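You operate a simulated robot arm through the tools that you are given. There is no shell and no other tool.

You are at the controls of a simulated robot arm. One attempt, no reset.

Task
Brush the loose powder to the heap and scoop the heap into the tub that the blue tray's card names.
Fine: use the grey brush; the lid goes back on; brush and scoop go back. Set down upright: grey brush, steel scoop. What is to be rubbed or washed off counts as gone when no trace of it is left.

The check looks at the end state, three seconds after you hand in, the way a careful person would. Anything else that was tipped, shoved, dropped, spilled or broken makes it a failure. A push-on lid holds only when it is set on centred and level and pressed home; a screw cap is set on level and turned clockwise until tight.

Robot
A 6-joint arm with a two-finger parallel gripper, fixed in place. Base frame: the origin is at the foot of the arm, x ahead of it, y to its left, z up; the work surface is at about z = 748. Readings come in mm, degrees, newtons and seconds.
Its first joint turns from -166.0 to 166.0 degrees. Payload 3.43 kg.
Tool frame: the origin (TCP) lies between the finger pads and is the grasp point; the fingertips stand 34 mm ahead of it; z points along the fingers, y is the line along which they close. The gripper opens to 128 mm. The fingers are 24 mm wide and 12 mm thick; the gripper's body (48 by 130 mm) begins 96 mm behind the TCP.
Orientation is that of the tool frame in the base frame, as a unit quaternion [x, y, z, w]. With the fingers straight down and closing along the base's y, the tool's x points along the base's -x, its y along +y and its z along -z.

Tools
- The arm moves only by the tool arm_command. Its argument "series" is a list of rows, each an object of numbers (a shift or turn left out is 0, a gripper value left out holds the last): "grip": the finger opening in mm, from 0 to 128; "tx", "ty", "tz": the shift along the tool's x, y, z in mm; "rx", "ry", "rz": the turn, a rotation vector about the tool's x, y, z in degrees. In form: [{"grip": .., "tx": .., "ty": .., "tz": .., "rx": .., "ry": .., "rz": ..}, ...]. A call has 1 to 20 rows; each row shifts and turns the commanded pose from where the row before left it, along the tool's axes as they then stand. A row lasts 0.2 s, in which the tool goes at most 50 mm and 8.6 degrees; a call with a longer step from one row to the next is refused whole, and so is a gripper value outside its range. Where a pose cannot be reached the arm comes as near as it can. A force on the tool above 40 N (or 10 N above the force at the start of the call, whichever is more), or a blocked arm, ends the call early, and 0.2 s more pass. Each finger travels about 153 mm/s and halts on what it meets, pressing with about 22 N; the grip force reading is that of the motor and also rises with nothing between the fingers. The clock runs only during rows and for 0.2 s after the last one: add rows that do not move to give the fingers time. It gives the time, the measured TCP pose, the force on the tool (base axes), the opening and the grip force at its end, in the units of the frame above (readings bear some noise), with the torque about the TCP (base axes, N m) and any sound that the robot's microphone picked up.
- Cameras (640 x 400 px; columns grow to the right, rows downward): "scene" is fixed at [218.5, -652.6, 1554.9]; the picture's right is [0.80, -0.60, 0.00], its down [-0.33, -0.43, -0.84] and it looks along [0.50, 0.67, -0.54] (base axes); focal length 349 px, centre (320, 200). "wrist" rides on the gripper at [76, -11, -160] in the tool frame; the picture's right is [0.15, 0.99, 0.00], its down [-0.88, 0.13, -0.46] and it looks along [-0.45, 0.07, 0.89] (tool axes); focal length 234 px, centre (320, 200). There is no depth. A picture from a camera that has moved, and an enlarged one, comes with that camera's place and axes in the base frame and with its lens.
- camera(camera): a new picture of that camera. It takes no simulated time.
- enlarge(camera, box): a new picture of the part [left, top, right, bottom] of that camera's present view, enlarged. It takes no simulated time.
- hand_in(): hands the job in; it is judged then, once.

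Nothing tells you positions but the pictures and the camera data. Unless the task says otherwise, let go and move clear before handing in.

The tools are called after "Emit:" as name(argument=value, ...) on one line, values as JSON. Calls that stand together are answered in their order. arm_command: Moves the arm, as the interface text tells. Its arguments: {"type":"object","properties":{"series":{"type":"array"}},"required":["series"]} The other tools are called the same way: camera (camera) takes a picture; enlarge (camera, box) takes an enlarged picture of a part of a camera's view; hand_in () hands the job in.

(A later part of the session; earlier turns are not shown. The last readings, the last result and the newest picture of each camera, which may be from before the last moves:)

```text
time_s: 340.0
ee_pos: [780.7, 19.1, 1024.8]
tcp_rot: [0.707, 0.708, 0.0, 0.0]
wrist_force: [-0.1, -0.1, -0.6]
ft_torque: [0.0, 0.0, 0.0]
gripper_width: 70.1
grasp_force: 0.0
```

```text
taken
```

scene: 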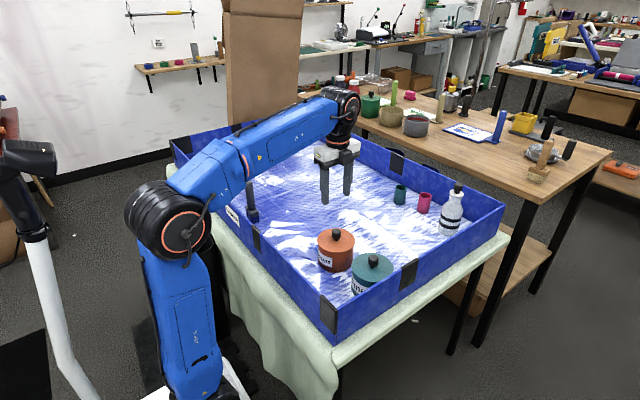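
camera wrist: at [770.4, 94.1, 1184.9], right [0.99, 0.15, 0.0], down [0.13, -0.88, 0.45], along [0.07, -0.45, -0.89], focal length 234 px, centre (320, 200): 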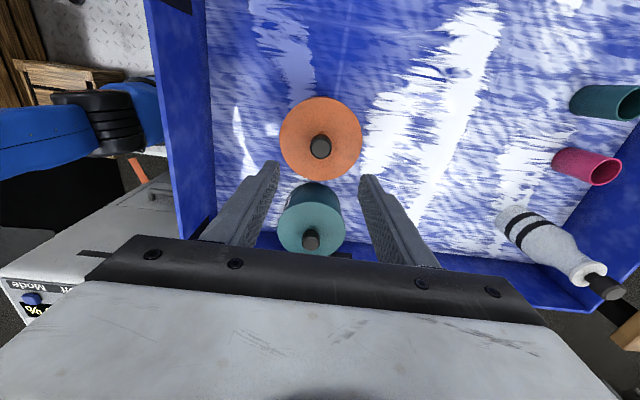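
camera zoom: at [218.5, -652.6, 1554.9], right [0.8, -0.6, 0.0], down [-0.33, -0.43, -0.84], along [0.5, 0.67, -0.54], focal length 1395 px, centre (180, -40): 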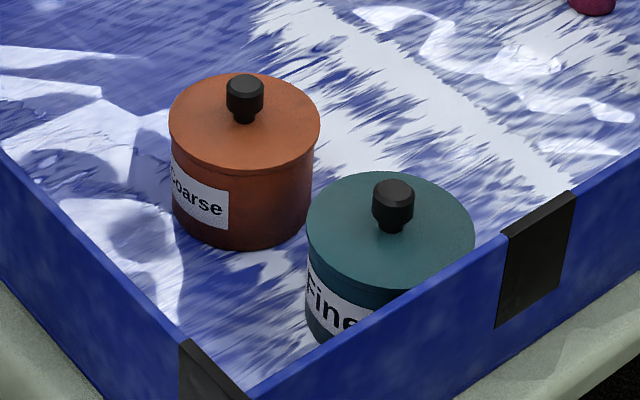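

A second snap on the way up suggests I may have pulled the orange lid loose again while relieving. I'll press it home from above with closed fingertips on the knob, without gripping it.

Emit:
arm_command(series=[{"grip": 40}, {"grip": 0}, {"grip": 0}, {"tz": 40}, {"tz": 40}, {"tz": 15}, {}, {}])

Emit:
enlarge(camera="scene", box=[310, 190, 370, 280])

Emit:
enlarge(camera="wrist", box=[220, 80, 420, 240])

```text
time_s: 341.8
ee_pos: [781.4, 18.4, 927.4]
tcp_rot: [0.708, 0.706, 0.0, -0.001]
wrist_force: [-0.1, 0.0, 0.0]
ft_torque: [0.0, -0.05, 0.02]
gripper_width: 0.1
grasp_force: 22.8
```

```text
4.44 times, centred on (340, 235) of scene
camera zoom: at [218.5, -652.6, 1554.9], right [0.8, -0.6, 0.0], down [-0.33, -0.43, -0.84], along [0.5, 0.67, -0.54], focal length 1550 px, centre (231, 44)
```

zoom: 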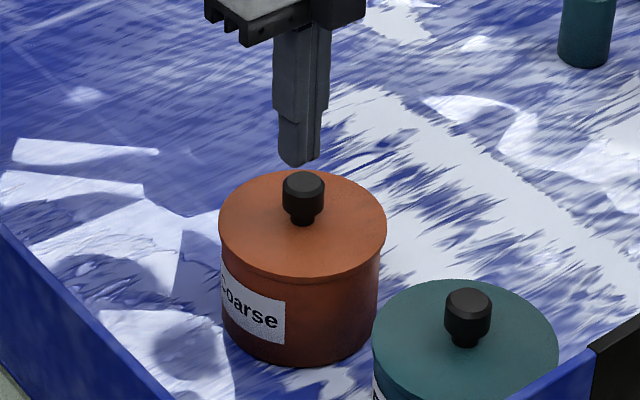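

```text
2.50 times, centred on (320, 160) of wrist
camera zoom: at [770.5, 94.0, 1086.9], right [0.99, 0.15, 0.0], down [0.13, -0.88, 0.45], along [0.07, -0.45, -0.89], focal length 585 px, centre (320, 300)
```

zoom: 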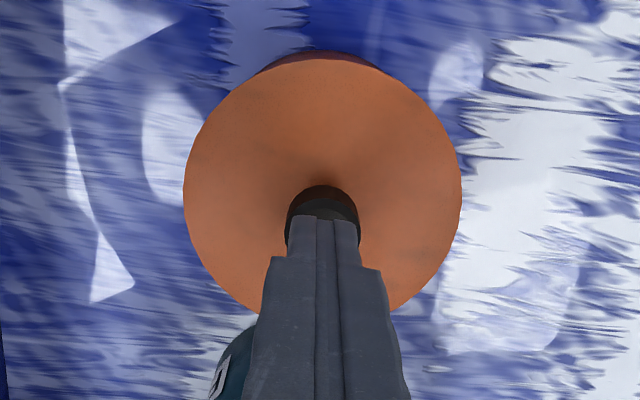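

The closed fingertips are above the knob. Pressing down in small steps.

Emit:
arm_command(series=[{"ty": 1}, {"tz": 5}, {"tz": 3}, {}])

Emit:
arm_command(series=[{"tz": 2}, {}])

Emit:
arm_command(series=[{"tz": 1}, {}])

Emit:
arm_command(series=[{"tz": 1}, {}])

Emit:
arm_command(series=[{"tz": 1}, {}])

```text
time_s: 342.8
ee_pos: [782.9, 18.1, 917.7]
tcp_rot: [0.708, 0.706, 0.0, -0.001]
wrist_force: [-0.3, 0.3, -0.5]
ft_torque: [0.0, -0.01, 0.03]
gripper_width: 0.2
grasp_force: 22.2
```

```text
time_s: 343.4
ee_pos: [783.1, 17.4, 915.1]
tcp_rot: [0.708, 0.706, 0.001, -0.002]
wrist_force: [1.0, 0.7, 0.1]
ft_torque: [0.0, 0.0, -0.02]
gripper_width: 0.0
grasp_force: 22.4
```

```text
time_s: 344.0
ee_pos: [783.5, 17.2, 915.0]
tcp_rot: [0.708, 0.707, 0.0, -0.001]
wrist_force: [-0.1, 0.2, -0.4]
ft_torque: [0.03, -0.02, 0.01]
gripper_width: 0.0
grasp_force: 21.6
```

```text
time_s: 344.6
ee_pos: [783.3, 17.7, 914.7]
tcp_rot: [0.708, 0.706, 0.0, -0.001]
wrist_force: [-0.4, -0.1, 0.7]
ft_torque: [0.01, 0.0, 0.02]
gripper_width: 0.0
grasp_force: 21.7
```

```text
time_s: 345.2
ee_pos: [784.1, 18.6, 912.6]
tcp_rot: [0.707, 0.707, 0.0, -0.002]
wrist_force: [0.7, 0.5, 0.5]
ft_torque: [-0.02, 0.01, -0.05]
gripper_width: 0.0
grasp_force: 22.1
```

Emit:
arm_command(series=[{"tz": 1}, {}])

Emit:
arm_command(series=[{"tz": 1}, {}])

Emit:
arm_command(series=[{"tz": 1}, {}])

Emit:
enlarge(camera="scene", box=[310, 190, 370, 280])

```text
time_s: 345.8
ee_pos: [784.4, 17.0, 912.7]
tcp_rot: [0.708, 0.706, 0.001, -0.002]
wrist_force: [0.2, -0.5, 0.4]
ft_torque: [-0.02, 0.04, -0.01]
gripper_width: 0.1
grasp_force: 21.6
```

```text
time_s: 346.4
ee_pos: [783.4, 17.8, 911.3]
tcp_rot: [0.707, 0.707, -0.001, -0.001]
wrist_force: [-0.1, 0.8, 0.2]
ft_torque: [-0.02, 0.02, 0.0]
gripper_width: 0.0
grasp_force: 22.2
```

```text
time_s: 347.0
ee_pos: [781.8, 17.1, 910.7]
tcp_rot: [0.707, 0.707, -0.001, -0.001]
wrist_force: [0.6, -0.9, -0.1]
ft_torque: [0.04, 0.02, 0.03]
gripper_width: 0.0
grasp_force: 22.2
```

```text
4.44 times, centred on (340, 235) of scene
camera zoom: at [218.5, -652.6, 1554.9], right [0.8, -0.6, 0.0], down [-0.33, -0.43, -0.84], along [0.5, 0.67, -0.54], focal length 1550 px, centre (231, 44)
```

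zoom: 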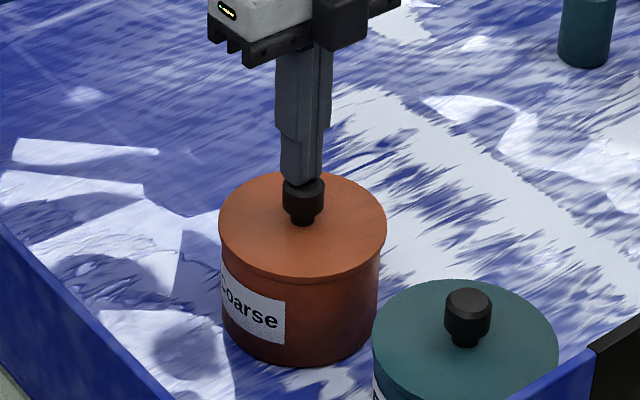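

Just about touching. Continuing in small steps.

Emit:
arm_command(series=[{"tz": 1}, {}])

Emit:
arm_command(series=[{"tz": 1}, {}])

Emit:
arm_command(series=[{"tz": 1}, {}])

Emit:
arm_command(series=[{"tz": 1}, {}])

```text
time_s: 347.6
ee_pos: [781.2, 17.9, 909.5]
tcp_rot: [0.708, 0.706, 0.0, -0.001]
wrist_force: [0.2, -0.8, 4.3]
ft_torque: [-0.07, -0.01, 0.01]
gripper_width: 0.2
grasp_force: 21.8
```

```text
time_s: 348.2
ee_pos: [782.0, 18.5, 909.6]
tcp_rot: [0.708, 0.707, 0.001, 0.0]
wrist_force: [7.9, -3.6, 21.6]
ft_torque: [-0.08, -0.27, -0.01]
gripper_width: 0.0
grasp_force: 22.0
```

```text
time_s: 348.9
ee_pos: [783.0, 17.4, 909.0]
tcp_rot: [0.707, 0.707, 0.001, 0.0]
wrist_force: [-1.3, -2.0, 12.7]
ft_torque: [-0.06, 0.05, 0.0]
gripper_width: 0.0
grasp_force: 22.2
stopped in row 2: the force on the tool passed its limit at 41 N (the readings are from after the stop); the commanded pose is now the measured one
```

```text
time_s: 349.5
ee_pos: [782.0, 18.0, 909.0]
tcp_rot: [0.708, 0.706, 0.002, 0.001]
wrist_force: [-0.8, -2.2, 33.9]
ft_torque: [-0.14, 0.04, 0.03]
gripper_width: 0.1
grasp_force: 22.7
```

I pressed to about 40 N on the orange knob with no new sound. I'll check how the lid sits, and compare with the teal lid by pressing that knob the same way.

Emit:
arm_command(series=[{"tz": -15}, {"tz": -40}, {"tz": -40}, {}, {}])

Emit:
enlarge(camera="scene", box=[315, 220, 360, 275])

Emit:
enlarge(camera="scene", box=[350, 245, 400, 300])

Emit:
enlarge(camera="wrist", box=[240, 80, 400, 260])

```text
time_s: 350.7
ee_pos: [781.6, 21.2, 1004.7]
tcp_rot: [0.707, 0.707, 0.002, 0.001]
wrist_force: [0.8, 0.2, -0.5]
ft_torque: [0.0, 0.01, -0.02]
gripper_width: 0.0
grasp_force: 21.7
heard: snap
```

```text
7.27 times, centred on (338, 248) of scene
camera zoom: at [218.5, -652.6, 1554.9], right [0.8, -0.6, 0.0], down [-0.33, -0.43, -0.84], along [0.5, 0.67, -0.54], focal length 2537 px, centre (193, -146)
```

zoom: 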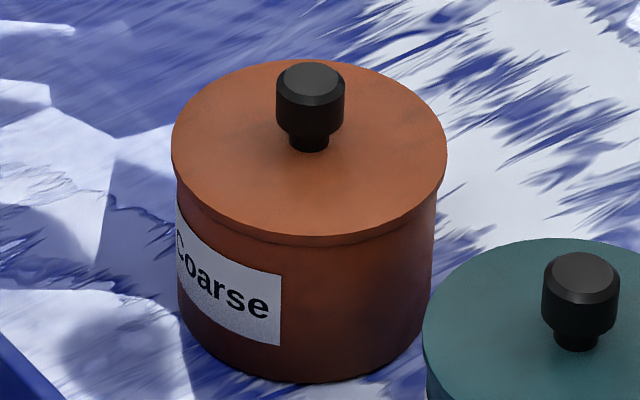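

```text
7.27 times, centred on (375, 272) of scene
camera zoom: at [218.5, -652.6, 1554.9], right [0.8, -0.6, 0.0], down [-0.33, -0.43, -0.84], along [0.5, 0.67, -0.54], focal length 2537 px, centre (-80, -327)
```

zoom: 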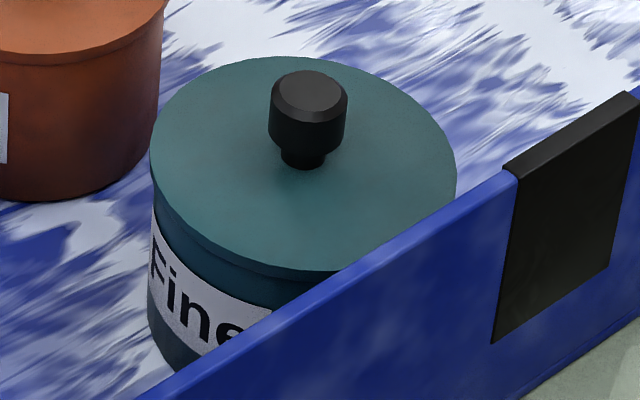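

```text
2.22 times, centred on (320, 170) of wrist
camera zoom: at [770.4, 96.9, 1163.4], right [0.99, 0.15, 0.0], down [0.13, -0.88, 0.45], along [0.07, -0.45, -0.89], focal length 520 px, centre (320, 267)
```

zoom: 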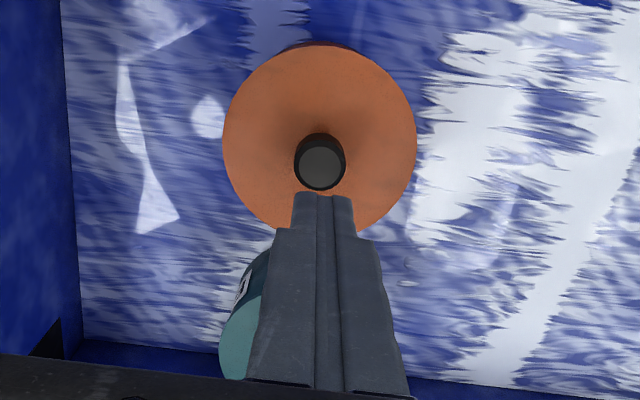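

A snap sounded as I lifted off. To be certain of the state, I'll repeat the press on the orange knob and release slowly, listening at each step.

Emit:
arm_command(series=[{"tx": -3, "tz": 40}, {"tz": 35}, {"tz": 14}, {}, {}])

Emit:
enlarge(camera="wrist", box=[240, 80, 400, 260])

Emit:
enlarge(camera="scene", box=[315, 200, 365, 255])

```text
time_s: 351.9
ee_pos: [782.4, 12.2, 914.6]
tcp_rot: [0.708, 0.706, 0.001, 0.0]
wrist_force: [-0.1, 0.7, 0.7]
ft_torque: [-0.02, 0.02, -0.01]
gripper_width: 0.3
grasp_force: 22.3
```

```text
2.22 times, centred on (320, 170) of wrist
camera zoom: at [769.8, 89.2, 1073.8], right [0.99, 0.15, 0.0], down [0.13, -0.88, 0.45], along [0.07, -0.45, -0.89], focal length 520 px, centre (320, 267)
```

zoom: 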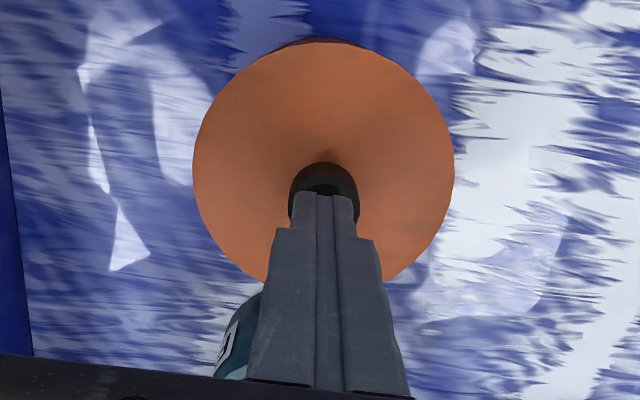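

```text
7.27 times, centred on (340, 228) of scene
camera zoom: at [218.5, -652.6, 1554.9], right [0.8, -0.6, 0.0], down [-0.33, -0.43, -0.84], along [0.5, 0.67, -0.54], focal length 2537 px, centre (174, 0)
```

zoom: 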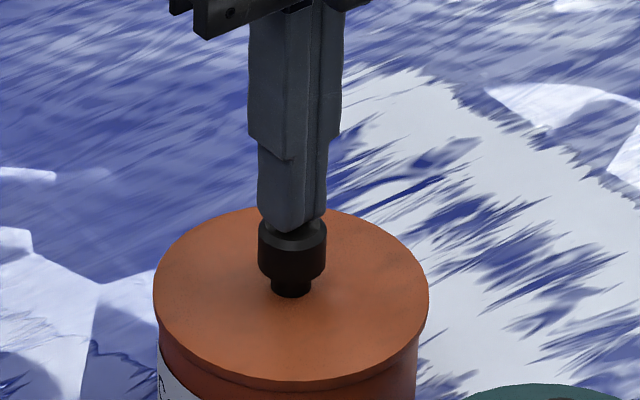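

I'm about 4 mm off the knob's centre; correcting before pressing.

Emit:
arm_command(series=[{"tx": 4.3, "ty": 1.2}, {}, {}])

Emit:
enlarge(camera="wrist", box=[240, 80, 400, 260])

Emit:
enlarge(camera="scene", box=[315, 200, 365, 255])

```text
time_s: 352.7
ee_pos: [783.6, 18.9, 913.8]
tcp_rot: [0.707, 0.707, 0.001, -0.001]
wrist_force: [0.0, 0.2, 0.9]
ft_torque: [-0.02, -0.03, -0.03]
gripper_width: 0.2
grasp_force: 22.1
```

```text
2.22 times, centred on (320, 170) of wrist
camera zoom: at [771.7, 94.7, 1073.9], right [0.99, 0.15, 0.0], down [0.13, -0.88, 0.45], along [0.07, -0.45, -0.89], focal length 520 px, centre (320, 267)
```

zoom: 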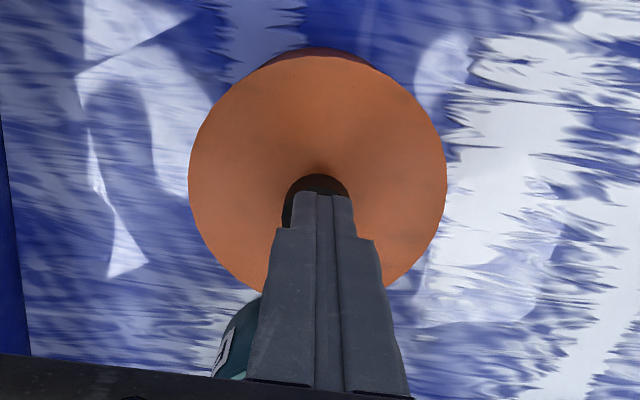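

```text
7.27 times, centred on (340, 228) of scene
camera zoom: at [218.5, -652.6, 1554.9], right [0.8, -0.6, 0.0], down [-0.33, -0.43, -0.84], along [0.5, 0.67, -0.54], focal length 2537 px, centre (174, 0)
```

zoom: 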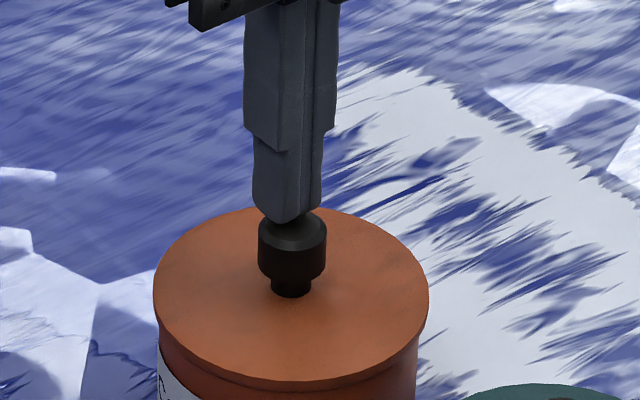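

Centred well enough. Pressing in steps.

Emit:
arm_command(series=[{"tx": -1, "tz": 2.5}, {}])

Emit:
arm_command(series=[{"tz": 1}, {}])

Emit:
arm_command(series=[{"tz": 0.7}, {}])

Emit:
arm_command(series=[{"tz": 0.7}, {}])

Emit:
arm_command(series=[{"tz": 0.7}, {}])

```text
time_s: 353.3
ee_pos: [783.9, 18.8, 911.9]
tcp_rot: [0.708, 0.707, 0.002, 0.0]
wrist_force: [-0.2, -0.1, -0.4]
ft_torque: [-0.01, -0.01, -0.01]
gripper_width: 0.1
grasp_force: 21.7
```

```text
time_s: 353.9
ee_pos: [783.6, 19.2, 910.1]
tcp_rot: [0.707, 0.707, 0.001, 0.0]
wrist_force: [-0.3, -0.8, 0.9]
ft_torque: [0.0, 0.01, 0.0]
gripper_width: 0.0
grasp_force: 22.3
```

```text
time_s: 354.5
ee_pos: [784.4, 19.0, 910.1]
tcp_rot: [0.707, 0.707, 0.002, 0.0]
wrist_force: [-0.9, 0.6, 1.3]
ft_torque: [-0.07, 0.01, 0.0]
gripper_width: 0.0
grasp_force: 22.2
```

```text
time_s: 355.1
ee_pos: [783.4, 18.7, 910.2]
tcp_rot: [0.708, 0.707, 0.001, -0.001]
wrist_force: [3.0, -2.1, 9.1]
ft_torque: [-0.07, -0.11, -0.04]
gripper_width: 0.0
grasp_force: 22.0
```

```text
time_s: 355.7
ee_pos: [783.4, 19.6, 909.7]
tcp_rot: [0.709, 0.706, 0.002, 0.0]
wrist_force: [7.0, -4.6, 22.3]
ft_torque: [-0.23, -0.21, 0.03]
gripper_width: 0.1
grasp_force: 22.1
```

Emit:
arm_command(series=[{"tz": 0.5}, {}])

Emit:
arm_command(series=[{"tz": -0.7}, {}])

Emit:
arm_command(series=[{"tz": -1}, {}])

Emit:
arm_command(series=[{"tz": -1.5}, {}])

Emit:
arm_command(series=[{"tz": -3}, {}, {}])

```text
time_s: 356.5
ee_pos: [783.8, 18.2, 909.5]
tcp_rot: [0.707, 0.707, 0.003, 0.001]
wrist_force: [-1.7, -3.3, 11.0]
ft_torque: [-0.1, 0.08, 0.0]
gripper_width: 0.0
grasp_force: 22.0
stopped in row 2: the force on the tool passed its limit at 41 N (the readings are from after the stop); the commanded pose is now the measured one
```

```text
time_s: 357.1
ee_pos: [784.7, 18.5, 909.1]
tcp_rot: [0.707, 0.707, 0.001, 0.0]
wrist_force: [2.2, 3.4, 11.1]
ft_torque: [0.1, -0.05, -0.01]
gripper_width: 0.0
grasp_force: 22.2
```

```text
time_s: 357.7
ee_pos: [783.9, 19.4, 910.1]
tcp_rot: [0.707, 0.707, 0.001, 0.001]
wrist_force: [-0.3, 0.6, -0.5]
ft_torque: [0.03, 0.03, -0.02]
gripper_width: 0.2
grasp_force: 21.8
```

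```text
time_s: 358.3
ee_pos: [784.0, 19.5, 911.4]
tcp_rot: [0.708, 0.707, 0.002, 0.0]
wrist_force: [-0.4, 0.5, 0.1]
ft_torque: [0.02, 0.0, -0.03]
gripper_width: 0.1
grasp_force: 22.3
```

```text
time_s: 359.1
ee_pos: [782.4, 18.7, 913.9]
tcp_rot: [0.708, 0.706, 0.002, 0.001]
wrist_force: [1.1, -0.3, -0.5]
ft_torque: [0.0, 0.01, 0.01]
gripper_width: 0.0
grasp_force: 22.4
```

No sound on this second press and release, which fits the lid already being locked. I'll verify with a gentle pull test on the knob; if it comes loose I can press it home again. First opening and aligning at the knob.

Emit:
arm_command(series=[{"tz": -15, "grip": 30}, {"grip": 70}, {}, {"tz": 25}, {"tz": 15}, {}, {}])

Emit:
enlarge(camera="wrist", box=[220, 80, 420, 240])

```text
time_s: 360.7
ee_pos: [783.6, 20.0, 888.9]
tcp_rot: [0.707, 0.707, 0.002, 0.001]
wrist_force: [0.3, 0.2, 0.6]
ft_torque: [-0.02, -0.01, 0.02]
gripper_width: 69.9
grasp_force: 0.1
```

```text
2.50 times, centred on (320, 160) of wrist
camera zoom: at [772.4, 95.5, 1047.7], right [0.99, 0.15, 0.0], down [0.13, -0.88, 0.45], along [0.07, -0.45, -0.89], focal length 585 px, centre (320, 300)
```

zoom: 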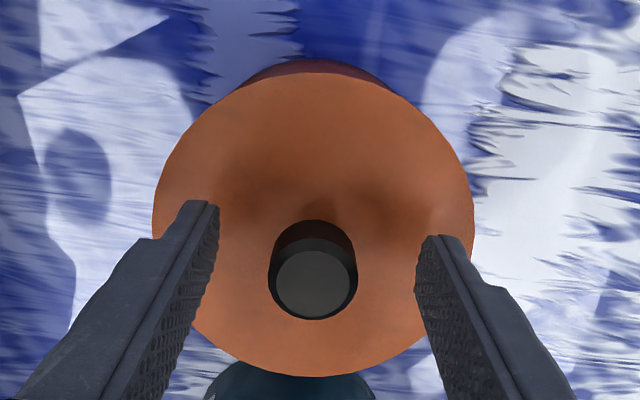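

The knob is about 1.8 mm to the −x side of the grip centre; centring first so closing doesn't push it sideways.

Emit:
arm_command(series=[{"ty": -1.8}, {}, {}])

Emit:
enlarge(camera="wrist", box=[220, 80, 420, 240])

```text
time_s: 361.5
ee_pos: [782.0, 19.4, 886.9]
tcp_rot: [0.708, 0.706, 0.002, 0.0]
wrist_force: [0.5, -0.8, 1.2]
ft_torque: [0.01, 0.03, -0.03]
gripper_width: 70.0
grasp_force: 0.1
```

```text
2.50 times, centred on (320, 160) of wrist
camera zoom: at [770.6, 95.0, 1047.8], right [0.99, 0.15, 0.0], down [0.13, -0.88, 0.45], along [0.07, -0.45, -0.89], focal length 585 px, centre (320, 300)
```

zoom: 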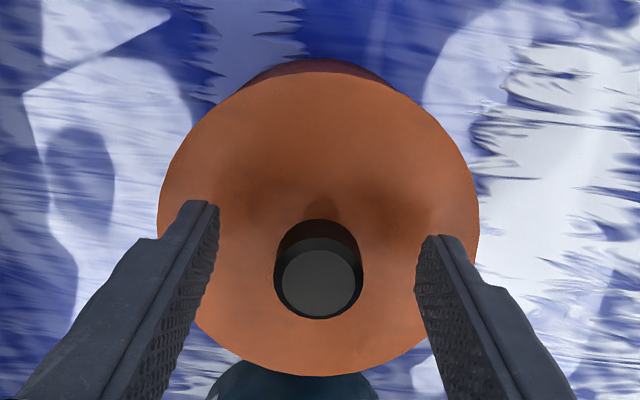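

Emit:
arm_command(series=[{"grip": 45}, {"grip": 32}, {"grip": 29}, {"grip": 27}, {}])

Emit:
arm_command(series=[{"tz": -0.4}, {}])

Emit:
arm_command(series=[{"tz": -0.4}, {}])

```text
time_s: 362.7
ee_pos: [782.3, 19.7, 888.4]
tcp_rot: [0.707, 0.707, 0.001, 0.0]
wrist_force: [-0.4, 0.1, -0.1]
ft_torque: [-0.01, 0.03, 0.01]
gripper_width: 28.1
grasp_force: 11.8
heard: snap
```

```text
time_s: 363.3
ee_pos: [782.7, 20.4, 888.6]
tcp_rot: [0.707, 0.707, 0.002, 0.001]
wrist_force: [0.0, 0.4, -0.2]
ft_torque: [0.0, 0.0, 0.0]
gripper_width: 28.2
grasp_force: 11.9
```

```text
time_s: 363.9
ee_pos: [781.2, 19.2, 889.8]
tcp_rot: [0.707, 0.707, 0.003, 0.001]
wrist_force: [-0.4, 0.1, -0.4]
ft_torque: [0.01, 0.02, 0.03]
gripper_width: 28.2
grasp_force: 11.8
```

Gripping the knob makes a locked lid click loose, so it was locked before. I'll press it down again while held until it snaps, then open the fingers without pulling up.

Emit:
arm_command(series=[{"tz": 0.8}, {}])

Emit:
arm_command(series=[{"tz": 0.7}, {}])

Emit:
arm_command(series=[{"tz": 0.7}, {}])

Emit:
arm_command(series=[{"tz": 0.7}, {}])

```text
time_s: 364.5
ee_pos: [781.6, 20.2, 889.2]
tcp_rot: [0.707, 0.707, 0.001, 0.001]
wrist_force: [0.4, 0.6, 0.6]
ft_torque: [0.0, 0.0, 0.02]
gripper_width: 28.0
grasp_force: 11.4
```

```text
time_s: 365.1
ee_pos: [781.5, 19.9, 889.7]
tcp_rot: [0.707, 0.707, 0.002, 0.001]
wrist_force: [-0.2, 0.0, -0.5]
ft_torque: [-0.02, -0.01, 0.0]
gripper_width: 27.9
grasp_force: 11.0
```

```text
time_s: 365.7
ee_pos: [782.2, 19.6, 888.8]
tcp_rot: [0.707, 0.707, 0.002, 0.001]
wrist_force: [0.3, 0.3, 0.4]
ft_torque: [-0.01, 0.0, 0.01]
gripper_width: 27.8
grasp_force: 11.3
```

```text
time_s: 366.3
ee_pos: [781.7, 19.8, 887.4]
tcp_rot: [0.707, 0.707, 0.001, 0.0]
wrist_force: [-0.9, -0.1, 1.3]
ft_torque: [0.0, 0.0, 0.02]
gripper_width: 27.9
grasp_force: 11.9
```

Emit:
arm_command(series=[{"tz": 0.7}, {}])

Emit:
arm_command(series=[{"tz": 0.7}, {}])

Emit:
arm_command(series=[{"tz": 0.6}, {}])

```text
time_s: 366.9
ee_pos: [780.4, 19.9, 887.0]
tcp_rot: [0.708, 0.706, 0.001, 0.0]
wrist_force: [0.4, 0.4, 0.6]
ft_torque: [-0.04, 0.08, -0.03]
gripper_width: 28.2
grasp_force: 11.5
```

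```text
time_s: 367.5
ee_pos: [781.3, 17.7, 885.2]
tcp_rot: [0.707, 0.707, 0.002, 0.001]
wrist_force: [-0.1, -0.1, 1.7]
ft_torque: [-0.04, 0.07, 0.01]
gripper_width: 28.0
grasp_force: 11.9
```

```text
time_s: 368.1
ee_pos: [781.0, 17.5, 885.4]
tcp_rot: [0.708, 0.706, 0.001, 0.001]
wrist_force: [0.0, -0.4, 1.2]
ft_torque: [-0.03, 0.01, 0.03]
gripper_width: 28.0
grasp_force: 11.4
```

Emit:
enlarge(camera="scene", box=[315, 205, 365, 270])

Emit:
enlarge(camera="wrist", box=[220, 80, 420, 240])

```text
6.15 times, centred on (340, 238) of scene
camera zoom: at [218.5, -652.6, 1554.9], right [0.8, -0.6, 0.0], down [-0.33, -0.43, -0.84], along [0.5, 0.67, -0.54], focal length 2147 px, centre (197, -31)
```

zoom: 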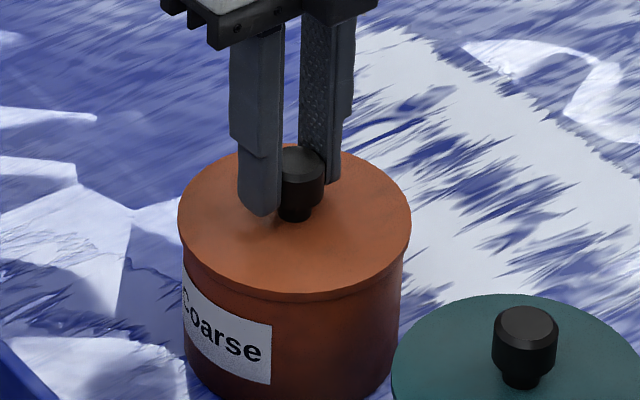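

```text
2.50 times, centred on (320, 160) of wrist
camera zoom: at [770.0, 94.1, 1044.6], right [0.99, 0.15, 0.0], down [0.13, -0.88, 0.45], along [0.07, -0.45, -0.89], focal length 585 px, centre (320, 300)
```

zoom: 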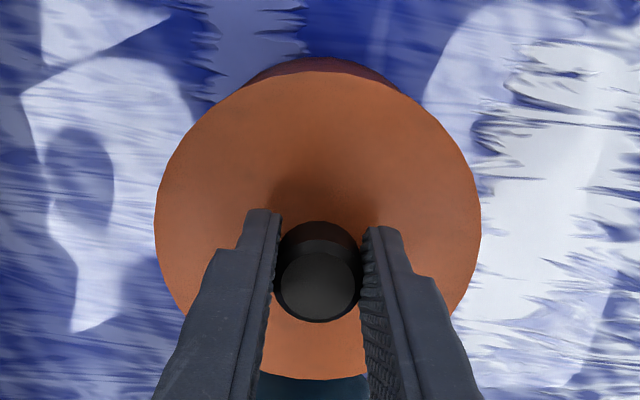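

Still seated and centred; the light grip just slid on the knob. Gripping firmly and pressing.

Emit:
arm_command(series=[{"grip": 20}, {"grip": 0}, {}])

Emit:
arm_command(series=[{"tz": 0.7}, {}])

Emit:
arm_command(series=[{"tz": 0.7}, {}])

Emit:
arm_command(series=[{"tz": 0.7}, {}])

```text
time_s: 368.9
ee_pos: [780.9, 18.7, 885.6]
tcp_rot: [0.707, 0.707, 0.002, 0.0]
wrist_force: [-0.6, -0.3, 0.0]
ft_torque: [-0.04, 0.06, -0.01]
gripper_width: 27.4
grasp_force: 22.3
```

```text
time_s: 369.5
ee_pos: [782.0, 19.1, 886.0]
tcp_rot: [0.707, 0.707, 0.003, 0.001]
wrist_force: [-0.1, 1.2, 2.8]
ft_torque: [-0.03, 0.17, 0.0]
gripper_width: 27.6
grasp_force: 22.6
```

```text
time_s: 370.1
ee_pos: [782.4, 19.1, 883.6]
tcp_rot: [0.707, 0.707, 0.002, 0.001]
wrist_force: [-0.6, 0.3, 3.2]
ft_torque: [0.01, 0.14, -0.02]
gripper_width: 27.5
grasp_force: 21.9
```

```text
time_s: 370.7
ee_pos: [781.6, 18.8, 883.3]
tcp_rot: [0.708, 0.707, 0.002, 0.001]
wrist_force: [5.6, -4.0, 18.1]
ft_torque: [-0.27, -0.02, 0.05]
gripper_width: 27.2
grasp_force: 22.0
```

Emit:
arm_command(series=[{"tz": 0.6}, {}])

Emit:
arm_command(series=[{"tz": 0.6}, {}])

Emit:
arm_command(series=[{"tz": 0.6}, {}])

```text
time_s: 371.3
ee_pos: [783.1, 19.2, 883.5]
tcp_rot: [0.707, 0.708, 0.003, 0.001]
wrist_force: [6.4, -0.9, 26.5]
ft_torque: [-0.13, -0.02, 0.05]
gripper_width: 27.6
grasp_force: 22.0
```

```text
time_s: 371.9
ee_pos: [780.9, 19.5, 881.7]
tcp_rot: [0.707, 0.707, 0.002, 0.0]
wrist_force: [-0.1, 0.4, 24.9]
ft_torque: [-0.16, 0.17, 0.0]
gripper_width: 27.2
grasp_force: 22.0
```

```text
time_s: 372.5
ee_pos: [781.6, 19.4, 882.6]
tcp_rot: [0.708, 0.706, 0.002, 0.0]
wrist_force: [-5.3, -4.0, 24.6]
ft_torque: [-0.21, 0.29, -0.04]
gripper_width: 27.2
grasp_force: 21.5
```

A gripped press tops out at 25 N, and it locked last time only after a harder push from above. I'll let go without pulling, then press the knob top with closed fingertips again.

Emit:
arm_command(series=[{"grip": 29}, {"grip": 33}, {"grip": 45}, {"grip": 70}, {}, {"tz": -20}, {"tz": -30}, {"grip": 30}, {"grip": 0}, {}, {}])

Emit:
enlarge(camera="wrist", box=[240, 80, 400, 260])

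Emit:
enlarge(camera="scene", box=[315, 200, 365, 255])

```text
time_s: 374.9
ee_pos: [783.2, 18.5, 931.1]
tcp_rot: [0.708, 0.706, 0.002, 0.001]
wrist_force: [-0.1, 0.8, -0.5]
ft_torque: [0.02, -0.04, 0.03]
gripper_width: 0.0
grasp_force: 22.0
heard: snap
```

```text
2.22 times, centred on (320, 170) of wrist
camera zoom: at [771.9, 93.3, 1090.4], right [0.99, 0.15, 0.0], down [0.13, -0.88, 0.45], along [0.07, -0.45, -0.89], focal length 520 px, centre (320, 267)
```

zoom: 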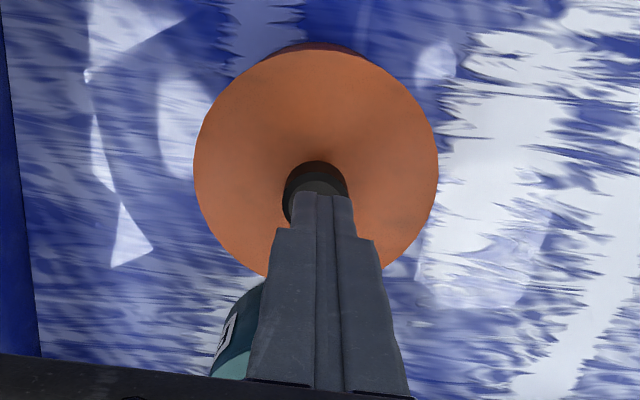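

```text
7.27 times, centred on (340, 228) of scene
camera zoom: at [218.5, -652.6, 1554.9], right [0.8, -0.6, 0.0], down [-0.33, -0.43, -0.84], along [0.5, 0.67, -0.54], focal length 2537 px, centre (174, 0)
```

zoom: 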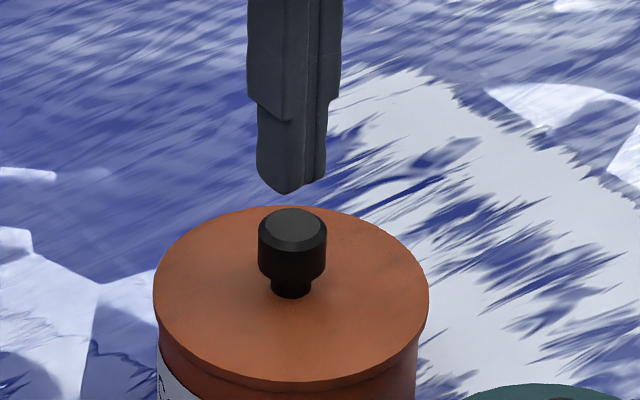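

The pattern is clear now: gripping a locked lid clicks it loose, and releasing after a press clicks it locked, so that last snap should be the lock. I'll confirm with one more top press; a locked lid should stay silent.

Emit:
arm_command(series=[{"tx": 0.5, "ty": -1.5}, {"tz": 10}, {"tz": 6}, {"tz": 3}, {}])

Emit:
arm_command(series=[{"tz": 1}, {}])

Emit:
arm_command(series=[{"tz": 1}, {}])

Emit:
arm_command(series=[{"tz": 1}, {}])

```text
time_s: 376.1
ee_pos: [781.4, 19.7, 914.2]
tcp_rot: [0.708, 0.706, 0.002, 0.001]
wrist_force: [0.4, 0.0, 0.6]
ft_torque: [-0.02, 0.01, -0.04]
gripper_width: 0.1
grasp_force: 21.7
```

```text
time_s: 376.7
ee_pos: [781.2, 18.1, 911.9]
tcp_rot: [0.708, 0.707, 0.002, 0.0]
wrist_force: [-0.8, -0.4, 0.2]
ft_torque: [-0.01, 0.01, 0.01]
gripper_width: 0.0
grasp_force: 21.7
```

```text
time_s: 377.3
ee_pos: [779.6, 18.9, 912.0]
tcp_rot: [0.707, 0.707, 0.002, 0.001]
wrist_force: [0.4, -0.8, 0.7]
ft_torque: [0.05, -0.05, 0.01]
gripper_width: 0.0
grasp_force: 21.8
```

```text
time_s: 377.9
ee_pos: [779.6, 19.0, 910.3]
tcp_rot: [0.708, 0.706, 0.003, 0.001]
wrist_force: [0.5, 0.2, 0.1]
ft_torque: [0.0, 0.01, 0.01]
gripper_width: 0.0
grasp_force: 22.0
```

Emit:
arm_command(series=[{"tz": 0.8}, {}])

Emit:
arm_command(series=[{"tz": 0.8}, {}])

Emit:
arm_command(series=[{"tz": 0.7}, {}])

```text
time_s: 378.5
ee_pos: [779.7, 18.1, 910.0]
tcp_rot: [0.707, 0.707, 0.002, 0.001]
wrist_force: [1.5, -0.4, 3.8]
ft_torque: [-0.06, -0.05, 0.0]
gripper_width: 0.2
grasp_force: 21.5
```

```text
time_s: 379.1
ee_pos: [780.6, 19.7, 910.1]
tcp_rot: [0.708, 0.707, 0.003, 0.002]
wrist_force: [8.8, -3.7, 24.0]
ft_torque: [-0.2, -0.3, 0.03]
gripper_width: 0.0
grasp_force: 21.3
```

```text
time_s: 379.7
ee_pos: [778.8, 19.0, 908.7]
tcp_rot: [0.708, 0.706, 0.003, 0.003]
wrist_force: [10.0, -3.6, 38.3]
ft_torque: [-0.27, -0.31, 0.02]
gripper_width: 0.1
grasp_force: 21.9
```

Pressed to 38 N, silent. Releasing slowly and listening.

Emit:
arm_command(series=[{"tz": -0.8}, {}])

Emit:
arm_command(series=[{"tz": -1.2}, {}, {}])

Emit:
arm_command(series=[{"tz": -5}, {"tz": -25}, {"tz": -40}, {"tz": -30}, {}, {}])

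Emit:
enlarge(camera="scene", box=[290, 210, 420, 310])

```text
time_s: 380.3
ee_pos: [779.5, 19.2, 909.5]
tcp_rot: [0.707, 0.707, 0.001, 0.0]
wrist_force: [4.0, -1.4, 35.5]
ft_torque: [-0.15, -0.12, 0.04]
gripper_width: 0.0
grasp_force: 22.3
```

```text
time_s: 381.1
ee_pos: [780.0, 18.3, 909.5]
tcp_rot: [0.707, 0.707, 0.0, 0.0]
wrist_force: [-0.3, 6.2, 14.0]
ft_torque: [0.19, -0.01, 0.01]
gripper_width: 0.2
grasp_force: 22.0
```

```text
time_s: 382.5
ee_pos: [778.3, 20.4, 1011.9]
tcp_rot: [0.707, 0.707, 0.002, 0.001]
wrist_force: [-0.5, -0.6, -0.4]
ft_torque: [-0.01, -0.04, 0.0]
gripper_width: 0.0
grasp_force: 22.0
```

```text
4.00 times, centred on (355, 260) of scene
camera zoom: at [218.5, -652.6, 1554.9], right [0.8, -0.6, 0.0], down [-0.33, -0.43, -0.84], along [0.5, 0.67, -0.54], focal length 1395 px, centre (180, -40)
```

zoom: 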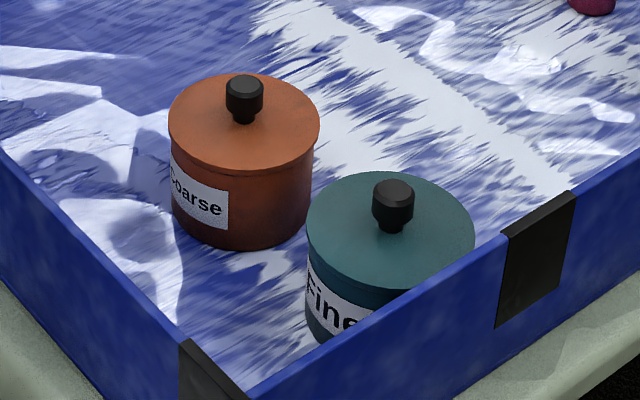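

Silent throughout, so the orange lid is locked. I'll do the same confirming press on the teal lid.

Emit:
arm_command(series=[{"tx": -40, "ty": 2.6}, {"tx": -40, "ty": 2.6}, {"tx": -40, "ty": 2.6}, {"tx": -40, "ty": 2.4}, {}, {"tz": 40}, {"tz": 25}, {}, {}])

Emit:
enlarge(camera="wrist", box=[240, 80, 400, 260])

Emit:
enlarge(camera="scene", box=[345, 220, 395, 275])

```text
time_s: 384.5
ee_pos: [791.0, -140.2, 946.3]
tcp_rot: [0.708, 0.707, 0.003, 0.0]
wrist_force: [-0.3, 0.1, -0.6]
ft_torque: [-0.01, 0.02, 0.02]
gripper_width: 0.0
grasp_force: 22.5
```

```text
2.22 times, centred on (320, 170) of wrist
camera zoom: at [779.0, -65.8, 1105.2], right [0.99, 0.15, 0.0], down [0.13, -0.88, 0.45], along [0.07, -0.45, -0.89], focal length 520 px, centre (320, 267)
```

zoom: 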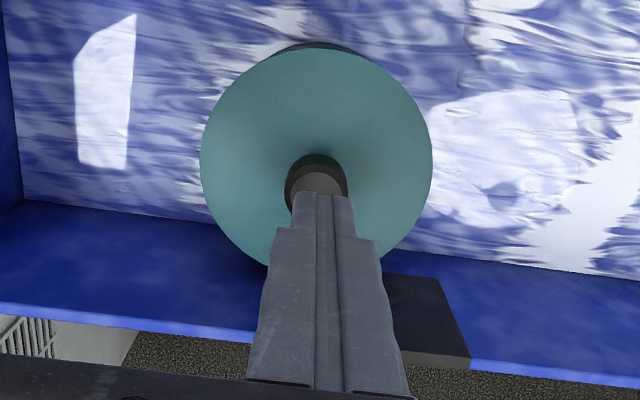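

```text
7.27 times, centred on (370, 248) of scene
camera zoom: at [218.5, -652.6, 1554.9], right [0.8, -0.6, 0.0], down [-0.33, -0.43, -0.84], along [0.5, 0.67, -0.54], focal length 2537 px, centre (-44, -146)
```

zoom: 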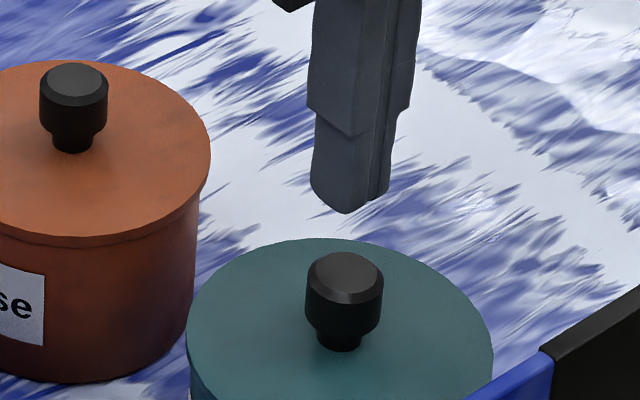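

Lined up over the teal knob. Pressing gently, then releasing.

Emit:
arm_command(series=[{"tx": 1.5, "ty": 0.5}, {"tz": 20}, {"tz": 10}, {"tz": 3}, {}, {}])

Emit:
arm_command(series=[{"tz": 1}, {}])

Emit:
arm_command(series=[{"tz": 1}, {}])

Emit:
arm_command(series=[{"tz": 1}, {}])

```text
time_s: 385.9
ee_pos: [792.1, -138.4, 911.6]
tcp_rot: [0.708, 0.707, 0.002, 0.0]
wrist_force: [-0.2, -0.4, -0.1]
ft_torque: [-0.02, 0.01, 0.02]
gripper_width: 0.0
grasp_force: 21.8
```

```text
time_s: 386.5
ee_pos: [791.5, -139.6, 910.4]
tcp_rot: [0.707, 0.707, 0.002, 0.0]
wrist_force: [0.5, 0.1, -0.1]
ft_torque: [0.0, 0.01, -0.04]
gripper_width: 0.1
grasp_force: 22.3
```

```text
time_s: 387.1
ee_pos: [791.5, -138.8, 909.3]
tcp_rot: [0.708, 0.706, 0.002, 0.001]
wrist_force: [2.5, -3.8, 15.3]
ft_torque: [-0.17, -0.08, 0.01]
gripper_width: 0.2
grasp_force: 22.3
```

```text
time_s: 387.7
ee_pos: [791.7, -138.5, 909.4]
tcp_rot: [0.707, 0.707, 0.003, 0.002]
wrist_force: [9.4, -0.2, 36.7]
ft_torque: [-0.1, -0.32, 0.04]
gripper_width: 0.0
grasp_force: 21.8
```

Emit:
arm_command(series=[{"tz": -1}, {}])

Emit:
arm_command(series=[{"tz": -1.5}, {}, {}])

Emit:
arm_command(series=[{"tz": -6}, {"tz": -30}, {"tz": -40}, {"tz": -40}, {}, {}])

Emit:
enlarge(camera="scene", box=[290, 210, 420, 310])

```text
time_s: 388.3
ee_pos: [792.1, -138.3, 910.7]
tcp_rot: [0.708, 0.706, 0.002, 0.002]
wrist_force: [12.9, -1.7, 32.0]
ft_torque: [-0.17, -0.41, 0.01]
gripper_width: 0.0
grasp_force: 22.5
```

```text
time_s: 389.1
ee_pos: [792.0, -139.9, 910.8]
tcp_rot: [0.708, 0.706, 0.001, -0.001]
wrist_force: [0.3, -0.2, 1.1]
ft_torque: [0.03, -0.01, -0.04]
gripper_width: 0.0
grasp_force: 22.0
```

```text
time_s: 390.5
ee_pos: [791.7, -139.2, 1027.5]
tcp_rot: [0.707, 0.707, 0.002, 0.0]
wrist_force: [0.3, -0.8, -0.6]
ft_torque: [0.0, 0.01, 0.02]
gripper_width: 0.1
grasp_force: 22.0
```

```text
4.00 times, centred on (355, 260) of scene
camera zoom: at [218.5, -652.6, 1554.9], right [0.8, -0.6, 0.0], down [-0.33, -0.43, -0.84], along [0.5, 0.67, -0.54], focal length 1395 px, centre (180, -40)
```

zoom: 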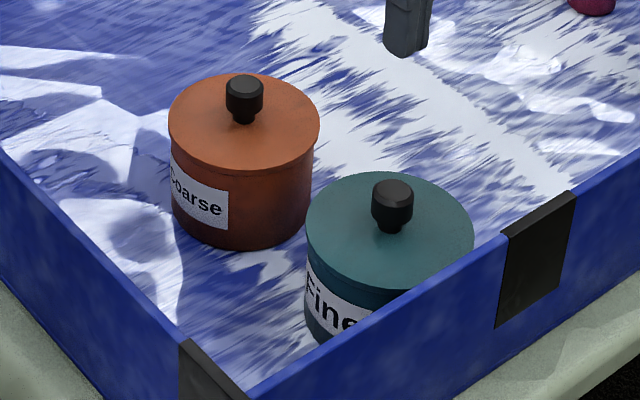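

Both lids are locked and both tubs sit where they started. Now I'll move clear to roughly the starting pose and inspect the whole tray.

Emit:
arm_command(series=[{"tz": -40}, {"tz": -40}, {"rz": -8.5}, {"rz": -8.5}, {"rz": -8.5}, {"rz": -8.5}, {"rz": -8.5}, {"rz": -8.5}, {"rz": -8.5}, {"rz": -8.5}, {"rz": -8.5}, {"rz": -8.5}, {"rz": -5}, {}])

Emit:
arm_command(series=[{"tx": 22, "ty": 37, "tz": -2, "grip": 128}, {"tx": 22, "ty": 37, "tz": -2}, {"tx": 22, "ty": 37, "tz": -2}, {"tx": 22, "ty": 37, "tz": -2}, {"tx": 22, "ty": 37, "tz": -2}, {"tx": 22, "ty": 37, "tz": -2}, {"tx": 22, "ty": 37, "tz": -2}, {"tx": 22, "ty": 37, "tz": -2}, {"tx": 22, "ty": 37, "tz": -2}, {"tx": 22, "ty": 37, "tz": -2}, {}, {}])

Emit:
camera(camera="wrist")

Emit:
camera(camera="scene")

Emit:
enlarge(camera="wrist", box=[240, 110, 400, 230])

Emit:
enlarge(camera="wrist", box=[320, 110, 560, 260])

```text
time_s: 393.5
ee_pos: [790.9, -139.6, 1108.0]
tcp_rot: [0.0, 1.0, 0.002, 0.001]
wrist_force: [-0.1, -0.6, -0.4]
ft_torque: [-0.01, -0.04, 0.0]
gripper_width: 0.1
grasp_force: 22.1
```

```text
time_s: 396.1
ee_pos: [570.4, 234.2, 1127.3]
tcp_rot: [0.0, 1.0, 0.001, 0.001]
wrist_force: [-1.0, -0.2, -0.5]
ft_torque: [-0.01, 0.01, 0.02]
gripper_width: 127.9
grasp_force: 0.1
```

```text
taken
camera wrist: at [495.2, 222.1, 1287.7], right [-0.15, 0.99, 0.0], down [0.88, 0.13, 0.46], along [0.45, 0.07, -0.89], focal length 234 px, centre (320, 200)
```

wrist: 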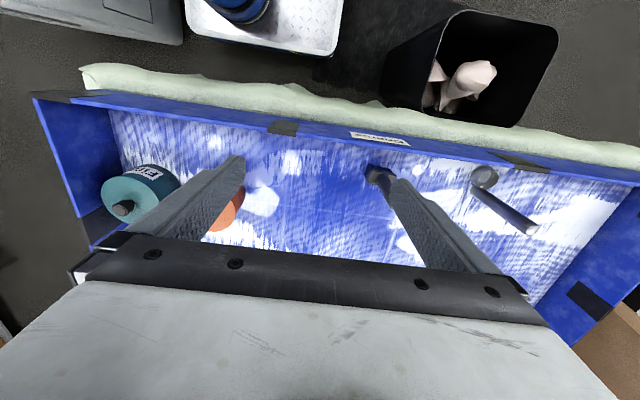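

```text
taken
```

scene: 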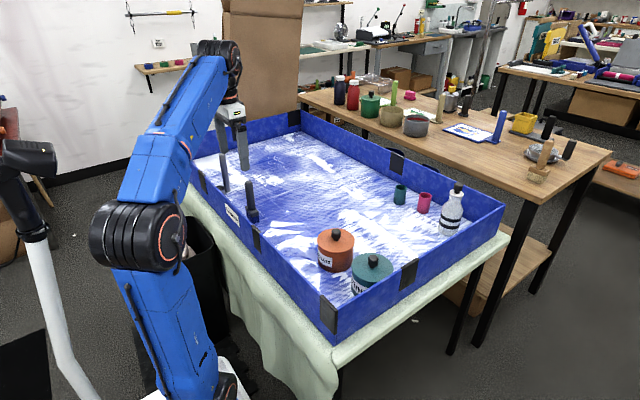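

```text
3.33 times, centred on (320, 170) of wrist
camera zoom: at [495.2, 222.1, 1287.7], right [-0.15, 0.99, 0.0], down [0.88, 0.13, 0.46], along [0.45, 0.07, -0.89], focal length 781 px, centre (320, 300)
```

zoom: 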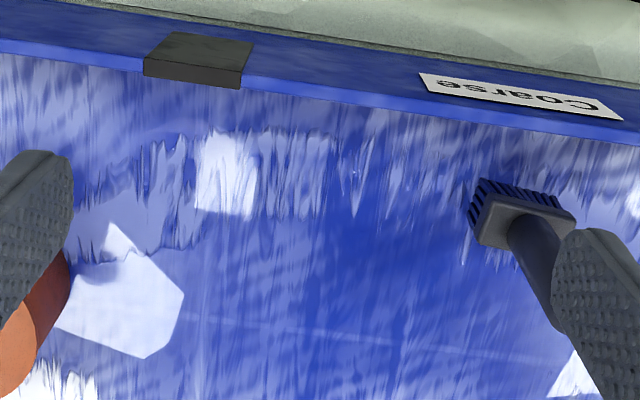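

```text
2.67 times, centred on (440, 185) of wrist
camera zoom: at [495.2, 222.1, 1287.7], right [-0.15, 0.99, 0.0], down [0.88, 0.13, 0.46], along [0.45, 0.07, -0.89], focal length 624 px, centre (0, 240)
```

zoom: 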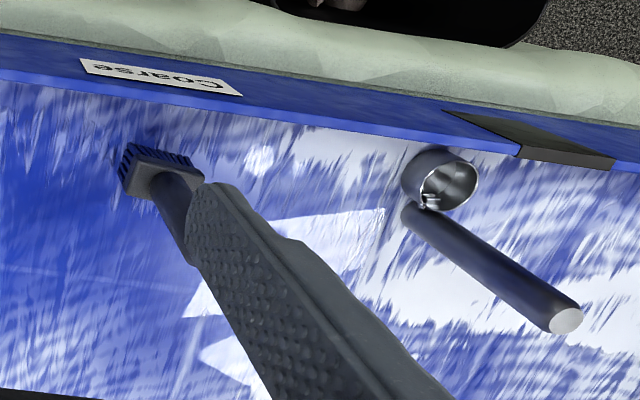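

The tray is clean, with no grains visible. The brush stands about 15 mm from its original spot, so I'll hover over it, measure, and put it back more exactly.

Emit:
arm_command(series=[{"tx": -16, "ty": 25, "tz": 20}, {"tx": -16, "ty": 25, "tz": 20}, {"tx": -16, "ty": 25, "tz": 20}, {"tx": -16, "ty": 25, "tz": 20}, {"tx": -16, "ty": 25, "tz": 22}, {"tx": -16, "ty": 22, "tz": 22}, {}, {}])

Emit:
camera(camera="wrist")

Emit:
enlarge(camera="wrist", box=[240, 80, 400, 230])

```text
time_s: 397.9
ee_pos: [666.7, 375.1, 1007.2]
tcp_rot: [0.0, 1.0, 0.002, 0.002]
wrist_force: [0.0, -0.9, 0.3]
ft_torque: [-0.01, -0.01, -0.02]
gripper_width: 128.4
grasp_force: 0.0
```

```text
taken
camera wrist: at [590.4, 363.6, 1166.0], right [-0.15, 0.99, 0.0], down [0.88, 0.13, 0.46], along [0.45, 0.07, -0.89], focal length 234 px, centre (320, 200)
```

wrist: 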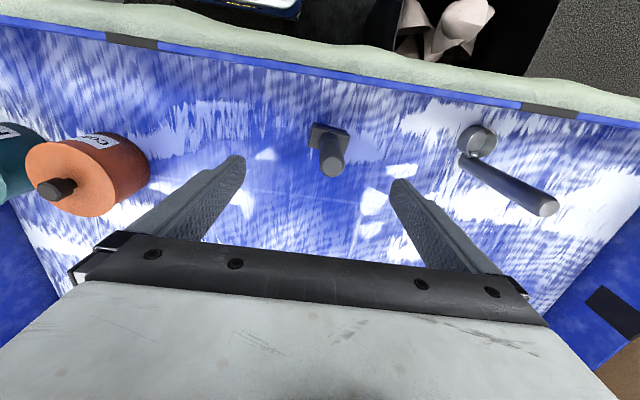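

```text
2.67 times, centred on (320, 155) of wrist
camera zoom: at [590.4, 363.6, 1166.0], right [-0.15, 0.99, 0.0], down [0.88, 0.13, 0.46], along [0.45, 0.07, -0.89], focal length 624 px, centre (320, 320)
```

zoom: 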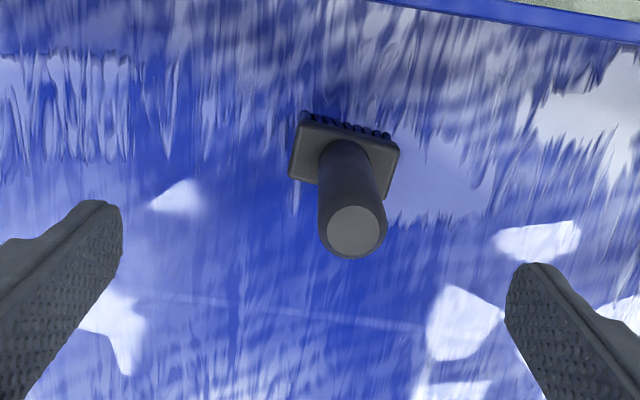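

The brush handle is at about (672, 390) versus (657, 380) originally, with roughly 8° of yaw. Aligning over it and descending to grip.

Emit:
arm_command(series=[{"tx": -5.9, "ty": 15.6}, {}, {"tz": 35}, {"tz": 35}, {"tz": 35}, {"tz": 30}, {}, {}])

Emit:
camera(camera="wrist")

```text
time_s: 399.7
ee_pos: [674.6, 393.4, 871.1]
tcp_rot: [0.001, 1.0, 0.001, 0.001]
wrist_force: [-0.4, -0.4, 0.2]
ft_torque: [0.04, 0.0, -0.01]
gripper_width: 128.0
grasp_force: 0.1
```

```text
taken
camera wrist: at [598.7, 382.2, 1030.9], right [-0.15, 0.99, 0.0], down [0.88, 0.13, 0.46], along [0.45, 0.07, -0.89], focal length 234 px, centre (320, 200)
```

wrist: 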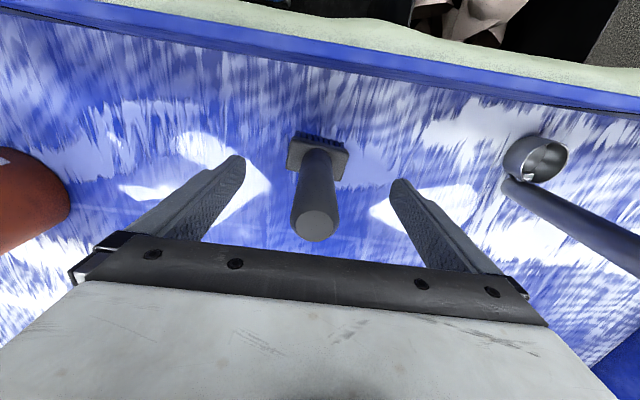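

Emit:
arm_command(series=[{"tx": 3, "ty": -1.7}, {"tz": 6}, {}, {}, {"grip": 60}, {"grip": 30}, {"grip": 0}, {}, {}])

Emit:
camera(camera="wrist")

```text
time_s: 401.7
ee_pos: [670.6, 392.2, 863.5]
tcp_rot: [0.001, 1.0, 0.001, 0.002]
wrist_force: [-0.2, -0.8, 1.6]
ft_torque: [-0.09, -0.02, -0.02]
gripper_width: 28.9
grasp_force: 22.2
```

```text
taken
camera wrist: at [594.3, 381.0, 1023.3], right [-0.15, 0.99, 0.0], down [0.88, 0.13, 0.46], along [0.45, 0.07, -0.89], focal length 234 px, centre (320, 200)
```

wrist: 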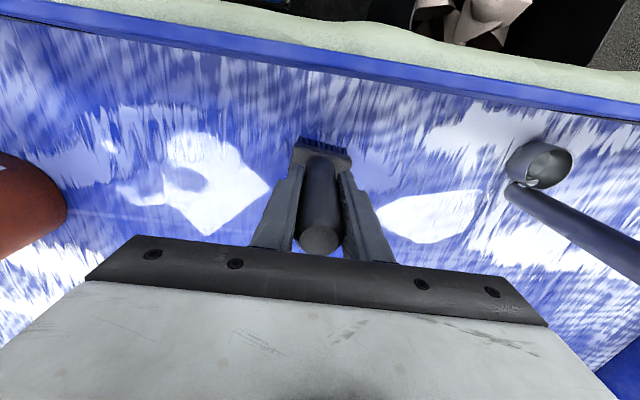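

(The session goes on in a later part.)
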